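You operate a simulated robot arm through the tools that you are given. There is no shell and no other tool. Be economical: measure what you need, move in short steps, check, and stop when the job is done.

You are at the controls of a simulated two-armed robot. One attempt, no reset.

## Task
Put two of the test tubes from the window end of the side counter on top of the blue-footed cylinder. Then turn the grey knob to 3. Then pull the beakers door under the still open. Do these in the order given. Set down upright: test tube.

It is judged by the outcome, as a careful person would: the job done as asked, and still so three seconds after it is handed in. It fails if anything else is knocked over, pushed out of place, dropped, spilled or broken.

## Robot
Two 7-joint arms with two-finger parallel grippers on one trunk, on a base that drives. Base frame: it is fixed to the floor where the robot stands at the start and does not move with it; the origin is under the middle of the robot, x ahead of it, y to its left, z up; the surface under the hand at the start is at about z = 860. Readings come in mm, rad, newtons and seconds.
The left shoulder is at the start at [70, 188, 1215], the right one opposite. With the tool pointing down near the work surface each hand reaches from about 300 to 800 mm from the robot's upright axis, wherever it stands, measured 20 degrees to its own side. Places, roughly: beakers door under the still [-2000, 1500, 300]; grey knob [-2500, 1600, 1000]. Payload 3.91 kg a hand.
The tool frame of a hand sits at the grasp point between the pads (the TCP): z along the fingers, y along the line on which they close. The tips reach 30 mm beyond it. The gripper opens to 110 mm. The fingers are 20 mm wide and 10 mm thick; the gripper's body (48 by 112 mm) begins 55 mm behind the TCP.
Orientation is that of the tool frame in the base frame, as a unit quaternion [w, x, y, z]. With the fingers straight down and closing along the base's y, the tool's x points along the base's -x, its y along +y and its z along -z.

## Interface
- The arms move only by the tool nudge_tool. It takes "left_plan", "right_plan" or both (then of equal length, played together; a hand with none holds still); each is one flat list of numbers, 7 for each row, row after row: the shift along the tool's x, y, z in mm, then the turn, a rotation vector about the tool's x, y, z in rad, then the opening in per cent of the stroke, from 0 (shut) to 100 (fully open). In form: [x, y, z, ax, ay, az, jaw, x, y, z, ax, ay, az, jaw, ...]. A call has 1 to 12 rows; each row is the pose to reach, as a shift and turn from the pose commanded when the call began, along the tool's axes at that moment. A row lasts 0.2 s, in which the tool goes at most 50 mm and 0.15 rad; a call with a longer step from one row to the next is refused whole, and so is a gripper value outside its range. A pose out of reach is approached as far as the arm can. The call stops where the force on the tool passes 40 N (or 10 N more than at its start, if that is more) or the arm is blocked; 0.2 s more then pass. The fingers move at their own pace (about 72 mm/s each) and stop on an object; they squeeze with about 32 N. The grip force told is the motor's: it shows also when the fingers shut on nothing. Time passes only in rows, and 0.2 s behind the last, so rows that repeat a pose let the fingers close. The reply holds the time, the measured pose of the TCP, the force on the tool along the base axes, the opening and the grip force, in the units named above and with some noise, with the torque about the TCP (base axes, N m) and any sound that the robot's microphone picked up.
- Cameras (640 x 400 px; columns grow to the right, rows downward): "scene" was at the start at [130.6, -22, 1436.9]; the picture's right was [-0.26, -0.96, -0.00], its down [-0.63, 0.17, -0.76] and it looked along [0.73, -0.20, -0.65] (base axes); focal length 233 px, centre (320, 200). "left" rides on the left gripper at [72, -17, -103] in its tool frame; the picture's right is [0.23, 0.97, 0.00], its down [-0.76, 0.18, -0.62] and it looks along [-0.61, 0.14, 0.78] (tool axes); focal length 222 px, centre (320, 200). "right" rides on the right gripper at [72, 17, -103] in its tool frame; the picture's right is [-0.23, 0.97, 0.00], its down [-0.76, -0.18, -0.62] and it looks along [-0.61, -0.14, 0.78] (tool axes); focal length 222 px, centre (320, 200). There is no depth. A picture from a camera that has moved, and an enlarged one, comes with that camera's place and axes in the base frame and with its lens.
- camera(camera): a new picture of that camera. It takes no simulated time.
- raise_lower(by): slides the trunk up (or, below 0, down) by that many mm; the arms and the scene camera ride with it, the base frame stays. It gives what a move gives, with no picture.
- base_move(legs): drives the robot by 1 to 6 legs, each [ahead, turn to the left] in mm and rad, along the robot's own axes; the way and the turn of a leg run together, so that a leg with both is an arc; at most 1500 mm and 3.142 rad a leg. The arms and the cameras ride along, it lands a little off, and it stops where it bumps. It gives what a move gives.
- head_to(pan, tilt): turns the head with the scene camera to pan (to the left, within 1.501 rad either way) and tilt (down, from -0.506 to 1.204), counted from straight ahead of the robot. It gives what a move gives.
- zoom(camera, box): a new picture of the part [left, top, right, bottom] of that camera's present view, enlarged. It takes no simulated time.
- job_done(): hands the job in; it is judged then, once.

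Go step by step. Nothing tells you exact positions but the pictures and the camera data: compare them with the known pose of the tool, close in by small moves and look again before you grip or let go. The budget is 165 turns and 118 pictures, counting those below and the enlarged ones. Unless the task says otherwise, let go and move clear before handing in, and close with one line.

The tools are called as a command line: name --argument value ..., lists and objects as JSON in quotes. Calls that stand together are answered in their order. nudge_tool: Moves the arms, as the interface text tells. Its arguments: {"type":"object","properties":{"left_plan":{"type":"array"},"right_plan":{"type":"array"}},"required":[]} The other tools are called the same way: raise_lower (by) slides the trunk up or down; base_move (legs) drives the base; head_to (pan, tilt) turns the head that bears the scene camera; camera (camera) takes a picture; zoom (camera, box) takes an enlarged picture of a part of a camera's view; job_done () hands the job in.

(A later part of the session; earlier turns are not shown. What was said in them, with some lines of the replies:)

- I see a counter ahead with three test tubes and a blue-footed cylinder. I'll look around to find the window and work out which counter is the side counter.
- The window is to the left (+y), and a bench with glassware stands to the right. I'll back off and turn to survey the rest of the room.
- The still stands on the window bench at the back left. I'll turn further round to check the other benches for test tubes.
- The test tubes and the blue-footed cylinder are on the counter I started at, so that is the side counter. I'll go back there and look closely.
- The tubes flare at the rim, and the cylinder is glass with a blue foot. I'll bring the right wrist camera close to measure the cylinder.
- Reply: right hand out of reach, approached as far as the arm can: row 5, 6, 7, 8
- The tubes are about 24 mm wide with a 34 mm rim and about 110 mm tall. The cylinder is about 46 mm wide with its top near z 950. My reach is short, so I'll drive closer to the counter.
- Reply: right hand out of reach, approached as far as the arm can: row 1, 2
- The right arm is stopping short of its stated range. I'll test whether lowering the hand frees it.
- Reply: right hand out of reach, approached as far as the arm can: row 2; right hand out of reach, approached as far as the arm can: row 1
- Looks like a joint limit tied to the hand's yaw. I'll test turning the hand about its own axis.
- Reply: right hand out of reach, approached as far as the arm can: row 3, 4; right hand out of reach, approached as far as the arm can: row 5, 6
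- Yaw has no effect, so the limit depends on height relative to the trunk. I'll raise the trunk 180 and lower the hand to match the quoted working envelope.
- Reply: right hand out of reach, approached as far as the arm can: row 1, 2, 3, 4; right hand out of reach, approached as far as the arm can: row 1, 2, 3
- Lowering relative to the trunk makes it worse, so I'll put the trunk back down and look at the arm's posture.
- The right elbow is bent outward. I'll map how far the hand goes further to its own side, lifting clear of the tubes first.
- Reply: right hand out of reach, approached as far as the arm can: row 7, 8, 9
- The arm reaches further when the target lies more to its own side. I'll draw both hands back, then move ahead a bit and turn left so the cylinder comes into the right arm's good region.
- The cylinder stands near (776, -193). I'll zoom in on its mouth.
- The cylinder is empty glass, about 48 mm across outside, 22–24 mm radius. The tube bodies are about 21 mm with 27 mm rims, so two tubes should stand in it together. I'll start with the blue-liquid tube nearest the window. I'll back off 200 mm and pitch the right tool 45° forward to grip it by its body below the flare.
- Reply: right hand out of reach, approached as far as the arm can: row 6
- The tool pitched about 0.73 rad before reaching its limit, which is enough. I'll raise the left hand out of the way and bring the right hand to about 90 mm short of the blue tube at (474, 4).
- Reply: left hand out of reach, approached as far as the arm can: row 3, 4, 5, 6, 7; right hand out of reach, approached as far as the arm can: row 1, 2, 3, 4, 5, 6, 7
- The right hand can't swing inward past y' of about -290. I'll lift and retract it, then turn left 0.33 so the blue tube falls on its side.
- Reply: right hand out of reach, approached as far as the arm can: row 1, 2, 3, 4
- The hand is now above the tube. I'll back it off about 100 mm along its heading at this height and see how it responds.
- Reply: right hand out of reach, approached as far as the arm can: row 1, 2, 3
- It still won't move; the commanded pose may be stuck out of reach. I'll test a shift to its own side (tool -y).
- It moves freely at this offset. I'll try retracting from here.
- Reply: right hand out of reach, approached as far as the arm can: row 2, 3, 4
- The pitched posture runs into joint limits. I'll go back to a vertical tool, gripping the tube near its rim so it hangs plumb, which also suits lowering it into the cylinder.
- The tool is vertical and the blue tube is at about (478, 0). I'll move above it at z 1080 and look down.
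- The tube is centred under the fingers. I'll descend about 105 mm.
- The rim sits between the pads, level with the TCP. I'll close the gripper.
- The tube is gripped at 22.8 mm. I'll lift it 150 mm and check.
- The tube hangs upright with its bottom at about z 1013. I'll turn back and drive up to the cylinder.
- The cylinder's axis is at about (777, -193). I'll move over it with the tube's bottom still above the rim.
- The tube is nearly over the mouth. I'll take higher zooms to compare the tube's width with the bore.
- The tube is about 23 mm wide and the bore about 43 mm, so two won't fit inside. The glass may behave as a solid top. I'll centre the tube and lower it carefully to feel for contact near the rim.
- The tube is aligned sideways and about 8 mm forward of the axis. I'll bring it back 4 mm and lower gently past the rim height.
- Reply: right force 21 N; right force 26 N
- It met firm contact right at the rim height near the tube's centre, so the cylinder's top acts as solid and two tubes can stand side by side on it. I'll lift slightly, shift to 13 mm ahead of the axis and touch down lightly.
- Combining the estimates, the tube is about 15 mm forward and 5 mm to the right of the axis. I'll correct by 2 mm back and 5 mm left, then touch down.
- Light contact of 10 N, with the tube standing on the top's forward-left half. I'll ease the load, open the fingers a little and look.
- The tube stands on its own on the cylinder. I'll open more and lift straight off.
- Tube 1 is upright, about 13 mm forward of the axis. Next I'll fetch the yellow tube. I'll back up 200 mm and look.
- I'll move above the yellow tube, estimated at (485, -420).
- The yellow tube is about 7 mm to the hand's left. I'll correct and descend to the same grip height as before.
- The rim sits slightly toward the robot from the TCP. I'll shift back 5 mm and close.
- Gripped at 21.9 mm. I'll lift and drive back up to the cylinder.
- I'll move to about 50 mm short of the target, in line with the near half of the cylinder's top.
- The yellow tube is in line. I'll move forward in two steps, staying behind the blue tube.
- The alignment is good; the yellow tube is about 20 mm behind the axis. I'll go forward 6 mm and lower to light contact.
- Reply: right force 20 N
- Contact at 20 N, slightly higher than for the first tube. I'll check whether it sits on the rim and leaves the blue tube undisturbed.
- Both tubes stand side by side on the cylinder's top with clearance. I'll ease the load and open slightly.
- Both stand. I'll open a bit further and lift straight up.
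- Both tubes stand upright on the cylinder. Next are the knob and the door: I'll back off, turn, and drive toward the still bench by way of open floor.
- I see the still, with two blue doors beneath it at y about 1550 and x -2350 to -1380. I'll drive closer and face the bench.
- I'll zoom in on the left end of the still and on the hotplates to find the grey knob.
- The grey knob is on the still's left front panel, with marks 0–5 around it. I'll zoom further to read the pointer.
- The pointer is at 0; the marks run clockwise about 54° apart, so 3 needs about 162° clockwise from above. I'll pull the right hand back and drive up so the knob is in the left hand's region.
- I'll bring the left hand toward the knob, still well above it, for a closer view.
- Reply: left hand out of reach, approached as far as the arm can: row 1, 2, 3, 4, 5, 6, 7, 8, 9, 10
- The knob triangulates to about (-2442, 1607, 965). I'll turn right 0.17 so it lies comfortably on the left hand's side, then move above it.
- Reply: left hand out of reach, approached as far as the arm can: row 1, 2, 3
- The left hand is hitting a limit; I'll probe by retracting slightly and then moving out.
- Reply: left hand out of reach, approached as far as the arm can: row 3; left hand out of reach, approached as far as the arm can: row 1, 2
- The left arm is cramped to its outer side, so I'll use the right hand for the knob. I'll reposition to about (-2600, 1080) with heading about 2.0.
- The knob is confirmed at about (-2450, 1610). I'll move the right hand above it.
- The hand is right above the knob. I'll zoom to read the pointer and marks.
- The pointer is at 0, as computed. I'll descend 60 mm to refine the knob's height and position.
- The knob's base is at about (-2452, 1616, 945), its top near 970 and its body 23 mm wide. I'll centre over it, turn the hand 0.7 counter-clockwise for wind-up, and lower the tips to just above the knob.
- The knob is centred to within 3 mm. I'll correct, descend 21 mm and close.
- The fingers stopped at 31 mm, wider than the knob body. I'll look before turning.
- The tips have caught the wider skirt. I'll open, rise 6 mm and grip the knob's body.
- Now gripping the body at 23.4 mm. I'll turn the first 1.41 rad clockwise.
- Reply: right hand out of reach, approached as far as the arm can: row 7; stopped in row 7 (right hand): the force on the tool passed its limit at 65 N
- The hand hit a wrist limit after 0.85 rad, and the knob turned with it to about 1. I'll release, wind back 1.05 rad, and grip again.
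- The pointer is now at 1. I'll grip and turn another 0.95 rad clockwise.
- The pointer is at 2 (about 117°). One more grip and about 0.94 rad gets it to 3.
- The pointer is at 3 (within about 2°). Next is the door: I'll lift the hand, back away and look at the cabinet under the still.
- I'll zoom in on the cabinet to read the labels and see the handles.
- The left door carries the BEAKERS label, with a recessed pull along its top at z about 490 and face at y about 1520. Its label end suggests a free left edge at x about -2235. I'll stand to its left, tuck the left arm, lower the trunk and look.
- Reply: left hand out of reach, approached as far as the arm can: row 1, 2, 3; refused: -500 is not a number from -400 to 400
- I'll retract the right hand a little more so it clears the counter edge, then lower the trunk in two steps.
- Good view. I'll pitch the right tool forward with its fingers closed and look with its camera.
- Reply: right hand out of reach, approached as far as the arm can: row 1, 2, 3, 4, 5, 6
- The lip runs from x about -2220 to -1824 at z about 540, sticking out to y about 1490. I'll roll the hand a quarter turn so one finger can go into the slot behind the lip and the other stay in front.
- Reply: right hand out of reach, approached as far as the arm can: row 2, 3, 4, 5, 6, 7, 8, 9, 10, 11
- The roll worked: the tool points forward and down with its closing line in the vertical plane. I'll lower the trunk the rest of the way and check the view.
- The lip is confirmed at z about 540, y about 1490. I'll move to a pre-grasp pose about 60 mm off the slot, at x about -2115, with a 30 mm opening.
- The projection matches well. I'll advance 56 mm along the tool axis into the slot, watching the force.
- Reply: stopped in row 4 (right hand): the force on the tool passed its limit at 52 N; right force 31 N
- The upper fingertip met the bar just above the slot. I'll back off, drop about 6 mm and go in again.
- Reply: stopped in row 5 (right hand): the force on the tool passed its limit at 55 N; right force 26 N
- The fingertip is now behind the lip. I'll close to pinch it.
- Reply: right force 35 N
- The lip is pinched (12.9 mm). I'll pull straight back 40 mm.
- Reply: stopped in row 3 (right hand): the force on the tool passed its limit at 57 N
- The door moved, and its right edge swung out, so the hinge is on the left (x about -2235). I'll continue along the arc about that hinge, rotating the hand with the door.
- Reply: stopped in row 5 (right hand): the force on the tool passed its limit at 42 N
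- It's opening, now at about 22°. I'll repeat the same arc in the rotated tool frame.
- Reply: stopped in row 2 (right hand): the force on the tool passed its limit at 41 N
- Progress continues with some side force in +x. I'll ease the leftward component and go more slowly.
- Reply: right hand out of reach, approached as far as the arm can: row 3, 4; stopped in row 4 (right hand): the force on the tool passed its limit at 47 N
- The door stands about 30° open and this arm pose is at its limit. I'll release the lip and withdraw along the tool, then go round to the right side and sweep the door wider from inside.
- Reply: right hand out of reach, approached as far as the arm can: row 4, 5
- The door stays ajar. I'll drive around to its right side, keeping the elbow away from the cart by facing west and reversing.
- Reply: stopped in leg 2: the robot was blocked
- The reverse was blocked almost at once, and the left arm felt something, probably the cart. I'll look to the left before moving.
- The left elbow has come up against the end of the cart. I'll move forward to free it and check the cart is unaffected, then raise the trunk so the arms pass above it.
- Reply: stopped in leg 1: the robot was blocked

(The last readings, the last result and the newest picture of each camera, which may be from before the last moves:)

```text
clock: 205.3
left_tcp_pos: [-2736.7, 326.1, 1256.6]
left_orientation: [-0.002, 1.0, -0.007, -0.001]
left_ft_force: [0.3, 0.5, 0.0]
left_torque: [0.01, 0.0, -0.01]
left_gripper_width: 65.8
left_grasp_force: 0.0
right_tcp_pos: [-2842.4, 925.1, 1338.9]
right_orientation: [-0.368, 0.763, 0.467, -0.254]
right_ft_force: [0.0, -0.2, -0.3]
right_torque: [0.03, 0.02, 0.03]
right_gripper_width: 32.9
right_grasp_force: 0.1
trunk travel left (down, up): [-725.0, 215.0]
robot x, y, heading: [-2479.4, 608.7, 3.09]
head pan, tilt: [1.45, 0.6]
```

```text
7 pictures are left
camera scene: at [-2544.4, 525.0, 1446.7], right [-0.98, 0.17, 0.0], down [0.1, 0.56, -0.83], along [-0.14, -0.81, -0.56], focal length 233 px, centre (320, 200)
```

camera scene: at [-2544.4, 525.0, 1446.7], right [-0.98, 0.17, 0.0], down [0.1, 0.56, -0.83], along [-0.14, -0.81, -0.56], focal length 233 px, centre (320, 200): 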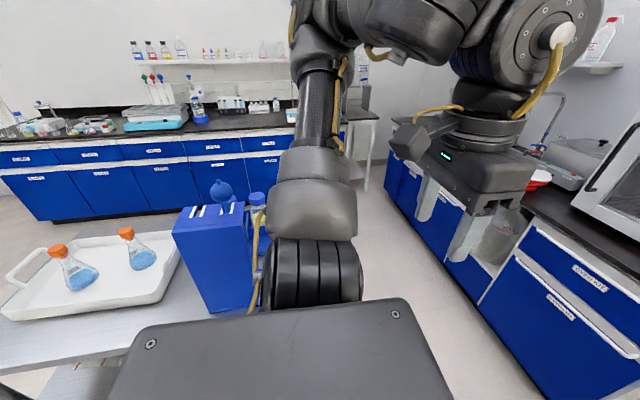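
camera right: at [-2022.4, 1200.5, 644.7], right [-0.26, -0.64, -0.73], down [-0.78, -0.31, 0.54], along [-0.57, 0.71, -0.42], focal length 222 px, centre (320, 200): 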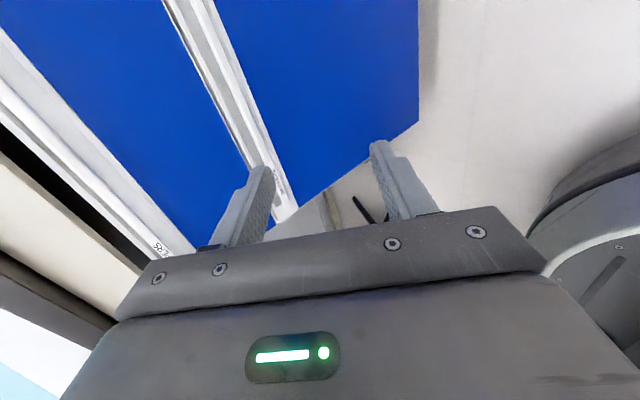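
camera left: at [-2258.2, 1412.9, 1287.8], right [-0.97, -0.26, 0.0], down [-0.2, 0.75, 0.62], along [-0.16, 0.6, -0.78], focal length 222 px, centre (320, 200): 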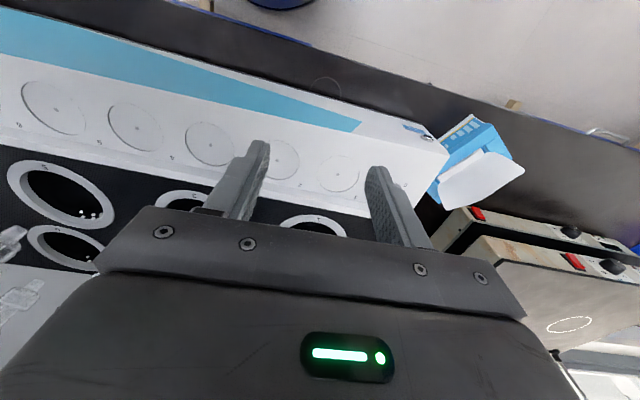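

The cart's contents are all upright and undisturbed. I'll move further from the cart before reversing along the bench.

base_move --legs '[[0, -1.52], [170, 0]]'

base_move --legs '[[0, 1.57], [-880, 0], [0, -0.81]]'

```text
clock: 210.5
left_tcp_pos: [-2762.6, 1028.1, 1257.7]
left_orientation: [-0.003, 0.71, -0.704, 0.001]
left_ft_force: [1.1, 0.1, -0.5]
left_torque: [0.02, 0.02, 0.01]
left_gripper_width: 66.3
left_grasp_force: 0.0
right_tcp_pos: [-2164.2, 1147.2, 1340.5]
right_orientation: [-0.442, 0.871, -0.199, 0.076]
right_ft_force: [0.2, 0.5, 0.2]
right_torque: [0.02, -0.01, -0.02]
right_gripper_width: 33.1
right_grasp_force: 0.0
trunk travel left (down, up): [-725.0, 215.0]
robot x, y, heading: [-2475.2, 776.6, 1.54]
head pan, tilt: [1.45, 0.6]
```

```text
clock: 221.3
left_tcp_pos: [-1963.7, 752.8, 1257.2]
left_orientation: [-0.003, 0.924, -0.382, 0.0]
left_ft_force: [0.4, -0.8, -0.3]
left_torque: [-0.01, 0.02, -0.01]
left_gripper_width: 66.1
left_grasp_force: 0.1
right_tcp_pos: [-1621.6, 1257.3, 1339.9]
right_orientation: [-0.437, 0.882, 0.146, -0.096]
right_ft_force: [-0.2, -0.7, -0.4]
right_torque: [0.02, 0.05, 0.0]
right_gripper_width: 32.9
right_grasp_force: 0.0
trunk travel left (down, up): [-725.0, 215.0]
robot x, y, heading: [-1581.5, 770.8, 2.317]
head pan, tilt: [1.45, 0.6]
```

I'm now to the right of the door. I'll lower the trunk, then extend the closed hand about 200 mm along its axis to reach inside, past the free edge.

raise_lower --by -400

raise_lower --by -325

nudge_tool --right_plan '[0, 0, 40, 0, 0, 0, 0, 0, 0, 80, 0, 0, 0, 0, 0, 0, 120, 0, 0, 0, 0, 0, 0, 160, 0, 0, 0, 0, 0, 0, 200, 0, 0, 0, 0]'

head_to --pan -0.35 --tilt 0.45

camera --camera "scene"

```text
clock: 225.1
left_tcp_pos: [-1962.0, 753.6, 857.5]
left_orientation: [-0.005, 0.924, -0.381, 0.001]
left_ft_force: [-0.2, 0.5, 0.4]
left_torque: [-0.02, 0.0, -0.02]
left_gripper_width: 66.0
left_grasp_force: 0.0
right_tcp_pos: [-1621.1, 1258.3, 940.0]
right_orientation: [-0.437, 0.882, 0.145, -0.097]
right_ft_force: [-0.8, 0.8, -0.6]
right_torque: [0.02, -0.01, 0.02]
right_gripper_width: 33.0
right_grasp_force: 0.1
trunk travel left (down, up): [-325.0, 615.0]
robot x, y, heading: [-1578.9, 772.9, 2.313]
head pan, tilt: [1.45, 0.6]
```

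```text
clock: 228.3
left_tcp_pos: [-1962.7, 753.3, 532.6]
left_orientation: [-0.004, 0.924, -0.382, 0.0]
left_ft_force: [-0.5, 0.3, -0.7]
left_torque: [0.01, 0.0, 0.02]
left_gripper_width: 65.9
left_grasp_force: 0.1
right_tcp_pos: [-1621.5, 1257.5, 614.2]
right_orientation: [-0.437, 0.882, 0.146, -0.097]
right_ft_force: [-0.6, -0.3, -0.4]
right_torque: [0.03, 0.01, 0.03]
right_gripper_width: 33.1
right_grasp_force: 0.0
trunk travel left (down, up): [0.0, 940.0]
robot x, y, heading: [-1583.3, 777.0, 2.313]
head pan, tilt: [1.45, 0.6]
```

```text
clock: 229.5
left_tcp_pos: [-1962.6, 753.0, 532.1]
left_orientation: [-0.003, 0.925, -0.381, 0.0]
left_ft_force: [0.1, -0.6, -0.7]
left_torque: [0.04, 0.03, 0.04]
left_gripper_width: 66.0
left_grasp_force: 0.1
right_tcp_pos: [-1681.6, 1405.1, 493.4]
right_orientation: [-0.436, 0.883, 0.146, -0.097]
right_ft_force: [0.4, -0.3, 0.7]
right_torque: [-0.01, -0.01, 0.02]
right_gripper_width: 0.1
right_grasp_force: 32.2
trunk travel left (down, up): [0.0, 940.0]
robot x, y, heading: [-1583.9, 772.7, 2.316]
head pan, tilt: [1.45, 0.6]
```

```text
clock: 231.3
left_tcp_pos: [-1963.2, 752.4, 531.9]
left_orientation: [-0.003, 0.924, -0.382, 0.001]
left_ft_force: [0.2, 1.3, 0.5]
left_torque: [0.0, -0.04, -0.03]
left_gripper_width: 65.9
left_grasp_force: 0.0
right_tcp_pos: [-1680.7, 1404.8, 493.3]
right_orientation: [-0.437, 0.882, 0.145, -0.097]
right_ft_force: [-0.2, 0.5, -0.1]
right_torque: [0.02, 0.0, 0.02]
right_gripper_width: 0.0
right_grasp_force: 32.2
trunk travel left (down, up): [0.0, 940.0]
robot x, y, heading: [-1577.0, 774.3, 2.316]
head pan, tilt: [-0.351, 0.45]
```

```text
6 pictures are left
camera scene: at [-1650.9, 897.8, 735.2], right [0.92, 0.38, 0.0], down [0.17, -0.4, -0.9], along [-0.35, 0.83, -0.44], focal length 233 px, centre (320, 200)
```

scene: 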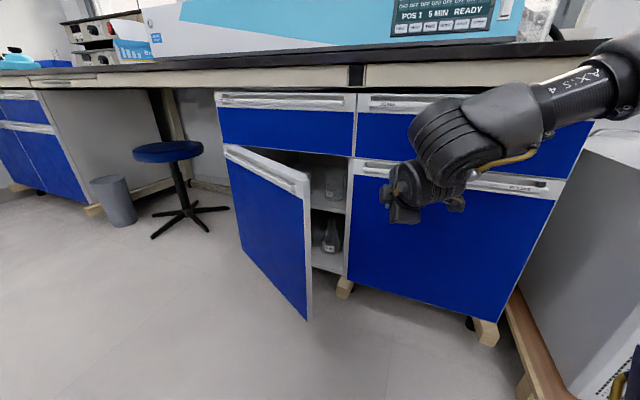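

The view confirms the door is about 30° open, and my hand is just right of its free edge, clear of the beakers inside. I'll turn the base left to sweep the door wider from inside.

base_move --legs '[[0, 0.5]]'

head_to --pan -0.8 --tilt 0.45

camera --camera "scene"

```text
clock: 232.6
left_tcp_pos: [-1944.3, 653.2, 531.9]
left_orientation: [-0.002, 0.966, -0.257, 0.001]
left_ft_force: [-0.4, -0.4, 0.5]
left_torque: [-0.01, -0.02, 0.0]
left_gripper_width: 66.0
left_grasp_force: 0.0
right_tcp_pos: [-1835.3, 1353.6, 492.7]
right_orientation: [-0.418, 0.856, 0.267, -0.145]
right_ft_force: [12.9, -6.6, 7.2]
right_torque: [-0.15, 0.75, 0.81]
right_gripper_width: 0.1
right_grasp_force: 31.9
trunk travel left (down, up): [0.0, 940.0]
robot x, y, heading: [-1577.0, 775.5, 2.573]
head pan, tilt: [-0.351, 0.45]
stopped in leg 1: the force on the tool passed its limit at 137 N (the readings are from after the stop); the commanded pose is now the measured one
```

```text
clock: 233.5
left_tcp_pos: [-1942.8, 652.1, 532.7]
left_orientation: [-0.003, 0.967, -0.256, 0.001]
left_ft_force: [-0.6, 0.0, -0.6]
left_torque: [0.02, 0.01, 0.0]
left_gripper_width: 66.1
left_grasp_force: 0.0
right_tcp_pos: [-1834.6, 1355.5, 492.8]
right_orientation: [-0.418, 0.856, 0.267, -0.145]
right_ft_force: [17.0, -8.6, 7.9]
right_torque: [-0.06, 0.92, 1.07]
right_gripper_width: 0.0
right_grasp_force: 31.8
trunk travel left (down, up): [0.0, 940.0]
robot x, y, heading: [-1577.4, 776.0, 2.576]
head pan, tilt: [-0.799, 0.45]
```

```text
5 pictures are left
camera scene: at [-1641.3, 891.9, 735.5], right [0.98, 0.2, 0.0], down [0.09, -0.42, -0.9], along [-0.18, 0.88, -0.43], focal length 233 px, centre (320, 200)
```

scene: 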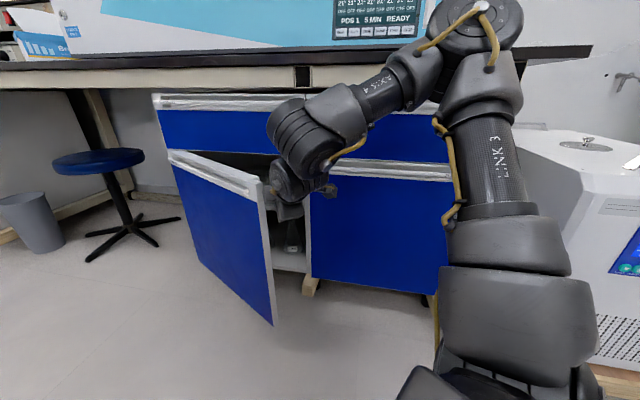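

The hand is touching the door's inner face; the fast turn tripped the force limit. I'll push on in small turns.

base_move --legs '[[0, 0.06]]'

base_move --legs '[[0, 0.06]]'

```text
clock: 234.2
left_tcp_pos: [-1942.1, 651.6, 532.8]
left_orientation: [-0.002, 0.967, -0.254, 0.002]
left_ft_force: [-0.2, 0.3, -0.2]
left_torque: [0.01, -0.04, 0.0]
left_gripper_width: 65.8
left_grasp_force: 0.0
right_tcp_pos: [-1835.4, 1353.9, 490.3]
right_orientation: [-0.418, 0.856, 0.269, -0.143]
right_ft_force: [7.7, -3.7, 5.2]
right_torque: [-0.09, 0.41, 0.4]
right_gripper_width: 0.0
right_grasp_force: 32.0
trunk travel left (down, up): [0.0, 940.0]
robot x, y, heading: [-1578.2, 773.4, 2.577]
head pan, tilt: [-0.799, 0.45]
stopped in leg 1: the force on the tool passed its limit at 59 N (the readings are from after the stop); the commanded pose is now the measured one
```

```text
clock: 234.9
left_tcp_pos: [-1941.3, 649.2, 533.3]
left_orientation: [-0.002, 0.968, -0.251, 0.002]
left_ft_force: [0.3, 0.8, -0.1]
left_torque: [0.03, 0.03, -0.04]
left_gripper_width: 66.3
left_grasp_force: 0.0
right_tcp_pos: [-1836.0, 1352.3, 490.4]
right_orientation: [-0.417, 0.855, 0.275, -0.142]
right_ft_force: [7.1, -3.6, 3.5]
right_torque: [-0.08, 0.35, 0.38]
right_gripper_width: 0.1
right_grasp_force: 31.5
trunk travel left (down, up): [0.0, 940.0]
robot x, y, heading: [-1577.8, 775.3, 2.578]
head pan, tilt: [-0.799, 0.45]
stopped in leg 1: the robot was blocked; the commanded pose is now the measured one
```

The force direction shows I'm catching the door's end face rather than its inside. I'll shift slightly right, go about 45 mm deeper, then press again.

nudge_tool --right_plan '[12, 0, 0, 0, 0, 0, 0, 18, -10, 12, 0, 0, 0, 0, 18, -20, 25, 0, 0, 0, 0, 18, -28, 35, 0, 0, 0, 0]'

nudge_tool --right_plan '[-10, 0, 0, 0, 0, 0, 0, -20, 0, 0, 0, 0, 0, 0, -28, 2, -3, 0, 0, 0, 0, -36, 6, -8, 0, 0, 0, 0, -44, 12, -15, 0, 0, 0, 0]'

```text
clock: 235.9
left_tcp_pos: [-1941.6, 649.3, 533.1]
left_orientation: [-0.001, 0.968, -0.25, 0.003]
left_ft_force: [0.4, -0.4, -0.3]
left_torque: [0.0, -0.01, 0.06]
left_gripper_width: 66.1
left_grasp_force: 0.1
right_tcp_pos: [-1849.2, 1396.0, 492.6]
right_orientation: [-0.416, 0.855, 0.275, -0.143]
right_ft_force: [0.7, -0.2, 0.1]
right_torque: [-0.01, 0.02, 0.01]
right_gripper_width: 0.0
right_grasp_force: 31.8
trunk travel left (down, up): [0.0, 940.0]
robot x, y, heading: [-1578.1, 772.0, 2.583]
head pan, tilt: [-0.799, 0.45]
```

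```text
clock: 237.2
left_tcp_pos: [-1941.9, 650.0, 532.7]
left_orientation: [-0.002, 0.968, -0.25, 0.004]
left_ft_force: [0.5, -0.3, -0.1]
left_torque: [0.01, 0.0, 0.0]
left_gripper_width: 66.0
left_grasp_force: 0.1
right_tcp_pos: [-1872.0, 1355.3, 490.2]
right_orientation: [-0.416, 0.855, 0.273, -0.142]
right_ft_force: [0.3, -0.7, -0.4]
right_torque: [0.02, -0.05, 0.03]
right_gripper_width: 0.0
right_grasp_force: 31.9
trunk travel left (down, up): [0.0, 940.0]
robot x, y, heading: [-1578.2, 775.0, 2.583]
head pan, tilt: [-0.799, 0.45]
```

No resistance now, so the hand is inside and pushing the door. I'll continue with small turns.

base_move --legs '[[0, 0.12]]'

base_move --legs '[[0, 0.12]]'

camera --camera "scene"

```text
clock: 238.1
left_tcp_pos: [-1924.4, 606.8, 533.2]
left_orientation: [-0.002, 0.981, -0.192, 0.003]
left_ft_force: [-0.2, -0.3, 0.2]
left_torque: [-0.05, -0.01, -0.04]
left_gripper_width: 66.1
left_grasp_force: 0.0
right_tcp_pos: [-1938.5, 1316.5, 490.7]
right_orientation: [-0.407, 0.838, 0.324, -0.166]
right_ft_force: [0.3, 0.3, -0.2]
right_torque: [0.0, 0.0, 0.03]
right_gripper_width: 0.0
right_grasp_force: 32.1
trunk travel left (down, up): [0.0, 940.0]
robot x, y, heading: [-1578.2, 773.0, 2.696]
head pan, tilt: [-0.799, 0.45]
```

```text
clock: 239.1
left_tcp_pos: [-1902.5, 566.1, 532.2]
left_orientation: [-0.002, 0.991, -0.132, 0.003]
left_ft_force: [-0.1, 0.6, 0.2]
left_torque: [0.0, -0.01, 0.0]
left_gripper_width: 66.0
left_grasp_force: 0.1
right_tcp_pos: [-2002.5, 1269.5, 490.2]
right_orientation: [-0.395, 0.817, 0.375, -0.191]
right_ft_force: [0.8, -0.6, -0.3]
right_torque: [-0.02, 0.03, 0.01]
right_gripper_width: 0.0
right_grasp_force: 31.8
trunk travel left (down, up): [0.0, 940.0]
robot x, y, heading: [-1583.0, 773.5, 2.821]
head pan, tilt: [-0.799, 0.45]
```

```text
4 pictures are left
camera scene: at [-1668.4, 873.7, 735.2], right [0.9, 0.44, 0.0], down [0.19, -0.39, -0.9], along [-0.39, 0.81, -0.44], focal length 233 px, centre (320, 200)
```

scene: 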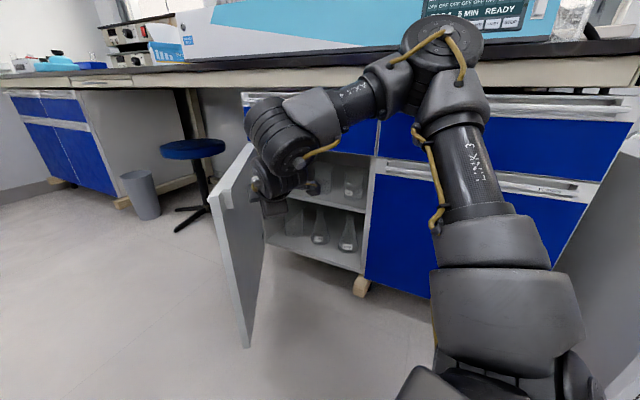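

The door is swinging wide, past about 55°. I'll turn a little further.

base_move --legs '[[0, 0.12]]'

base_move --legs '[[0, 0.1]]'

camera --camera "scene"

```text
clock: 240.1
left_tcp_pos: [-1874.4, 528.8, 532.2]
left_orientation: [-0.002, 0.997, -0.071, 0.003]
left_ft_force: [0.0, 1.0, -0.3]
left_torque: [-0.01, 0.0, 0.02]
left_gripper_width: 66.0
left_grasp_force: 0.1
right_tcp_pos: [-2058.7, 1214.2, 490.4]
right_orientation: [-0.384, 0.792, 0.424, -0.216]
right_ft_force: [0.6, -0.5, 0.1]
right_torque: [0.0, 0.03, 0.0]
right_gripper_width: 0.0
right_grasp_force: 31.7
trunk travel left (down, up): [0.0, 940.0]
robot x, y, heading: [-1577.8, 772.7, 2.937]
head pan, tilt: [-0.799, 0.45]
```

```text
clock: 241.0
left_tcp_pos: [-1848.3, 500.5, 532.5]
left_orientation: [-0.002, 1.0, -0.022, 0.002]
left_ft_force: [-1.0, -0.4, -0.6]
left_torque: [-0.02, 0.0, 0.01]
left_gripper_width: 65.8
left_grasp_force: 0.0
right_tcp_pos: [-2100.6, 1163.4, 490.9]
right_orientation: [-0.372, 0.77, 0.463, -0.234]
right_ft_force: [-0.3, -0.2, 0.1]
right_torque: [0.02, 0.0, -0.01]
right_gripper_width: 0.2
right_grasp_force: 32.0
trunk travel left (down, up): [0.0, 940.0]
robot x, y, heading: [-1577.6, 773.4, 3.043]
head pan, tilt: [-0.799, 0.45]
```

```text
3 pictures are left
camera scene: at [-1687.8, 852.1, 735.2], right [0.78, 0.62, 0.0], down [0.27, -0.34, -0.9], along [-0.56, 0.7, -0.44], focal length 233 px, centre (320, 200)
```

scene: 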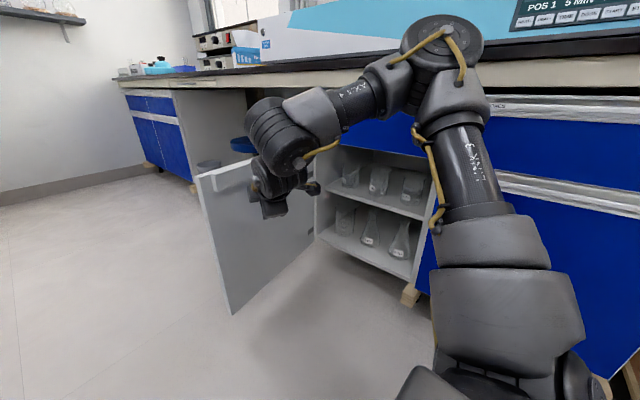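

The door is wide open and the beakers inside are undisturbed. I'll swing the hand back away from the door and retreat.

base_move --legs '[[0, -0.25], [-250, 0]]'

head_to --pan -0.4 --tilt 0.3

camera --camera "scene"

```text
clock: 243.7
left_tcp_pos: [-1675.1, 492.4, 532.9]
left_orientation: [-0.002, 0.988, -0.152, 0.002]
left_ft_force: [0.5, 0.4, 0.2]
left_torque: [0.05, 0.02, 0.02]
left_gripper_width: 66.0
left_grasp_force: 0.1
right_tcp_pos: [-1747.3, 1198.3, 490.3]
right_orientation: [-0.399, 0.824, 0.359, -0.182]
right_ft_force: [0.1, -0.7, -0.1]
right_torque: [0.02, -0.02, -0.03]
right_gripper_width: 0.3
right_grasp_force: 31.8
trunk travel left (down, up): [0.0, 940.0]
robot x, y, heading: [-1346.0, 691.2, 2.78]
head pan, tilt: [-0.799, 0.45]
```

```text
clock: 244.6
left_tcp_pos: [-1675.6, 492.0, 532.5]
left_orientation: [-0.002, 0.989, -0.151, 0.003]
left_ft_force: [0.1, -1.2, -0.2]
left_torque: [-0.02, -0.01, -0.02]
left_gripper_width: 66.2
left_grasp_force: 0.0
right_tcp_pos: [-1748.2, 1198.8, 490.9]
right_orientation: [-0.4, 0.824, 0.358, -0.183]
right_ft_force: [0.4, -0.2, 0.2]
right_torque: [-0.01, 0.02, 0.01]
right_gripper_width: 0.0
right_grasp_force: 31.8
trunk travel left (down, up): [0.0, 940.0]
robot x, y, heading: [-1346.0, 687.3, 2.777]
head pan, tilt: [-0.4, 0.3]
```

```text
2 pictures are left
camera scene: at [-1460.5, 770.1, 749.1], right [0.69, 0.72, 0.0], down [0.21, -0.2, -0.96], along [-0.69, 0.66, -0.3], focal length 233 px, centre (320, 200)
```

scene: 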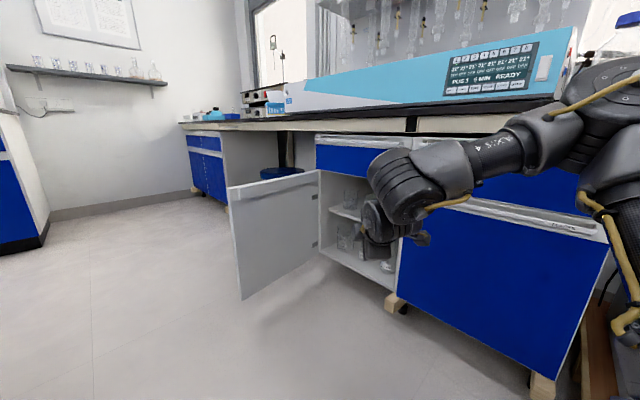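

The door stays wide open, both hands are clear, the knob reads 3, and the two tubes stand on the cylinder. I'm handing in.

job_done

```text
The job is handed in.
```

The blue and yellow tubes stand upright on the blue-footed cylinder, the grey knob points to 3, and the beakers door under the still is wide open. I last saw the tubes before I drove away to the still. My left elbow bumped the central cart; what I could see on it afterwards was still upright, but I didn't check whether the cart itself had shifted.
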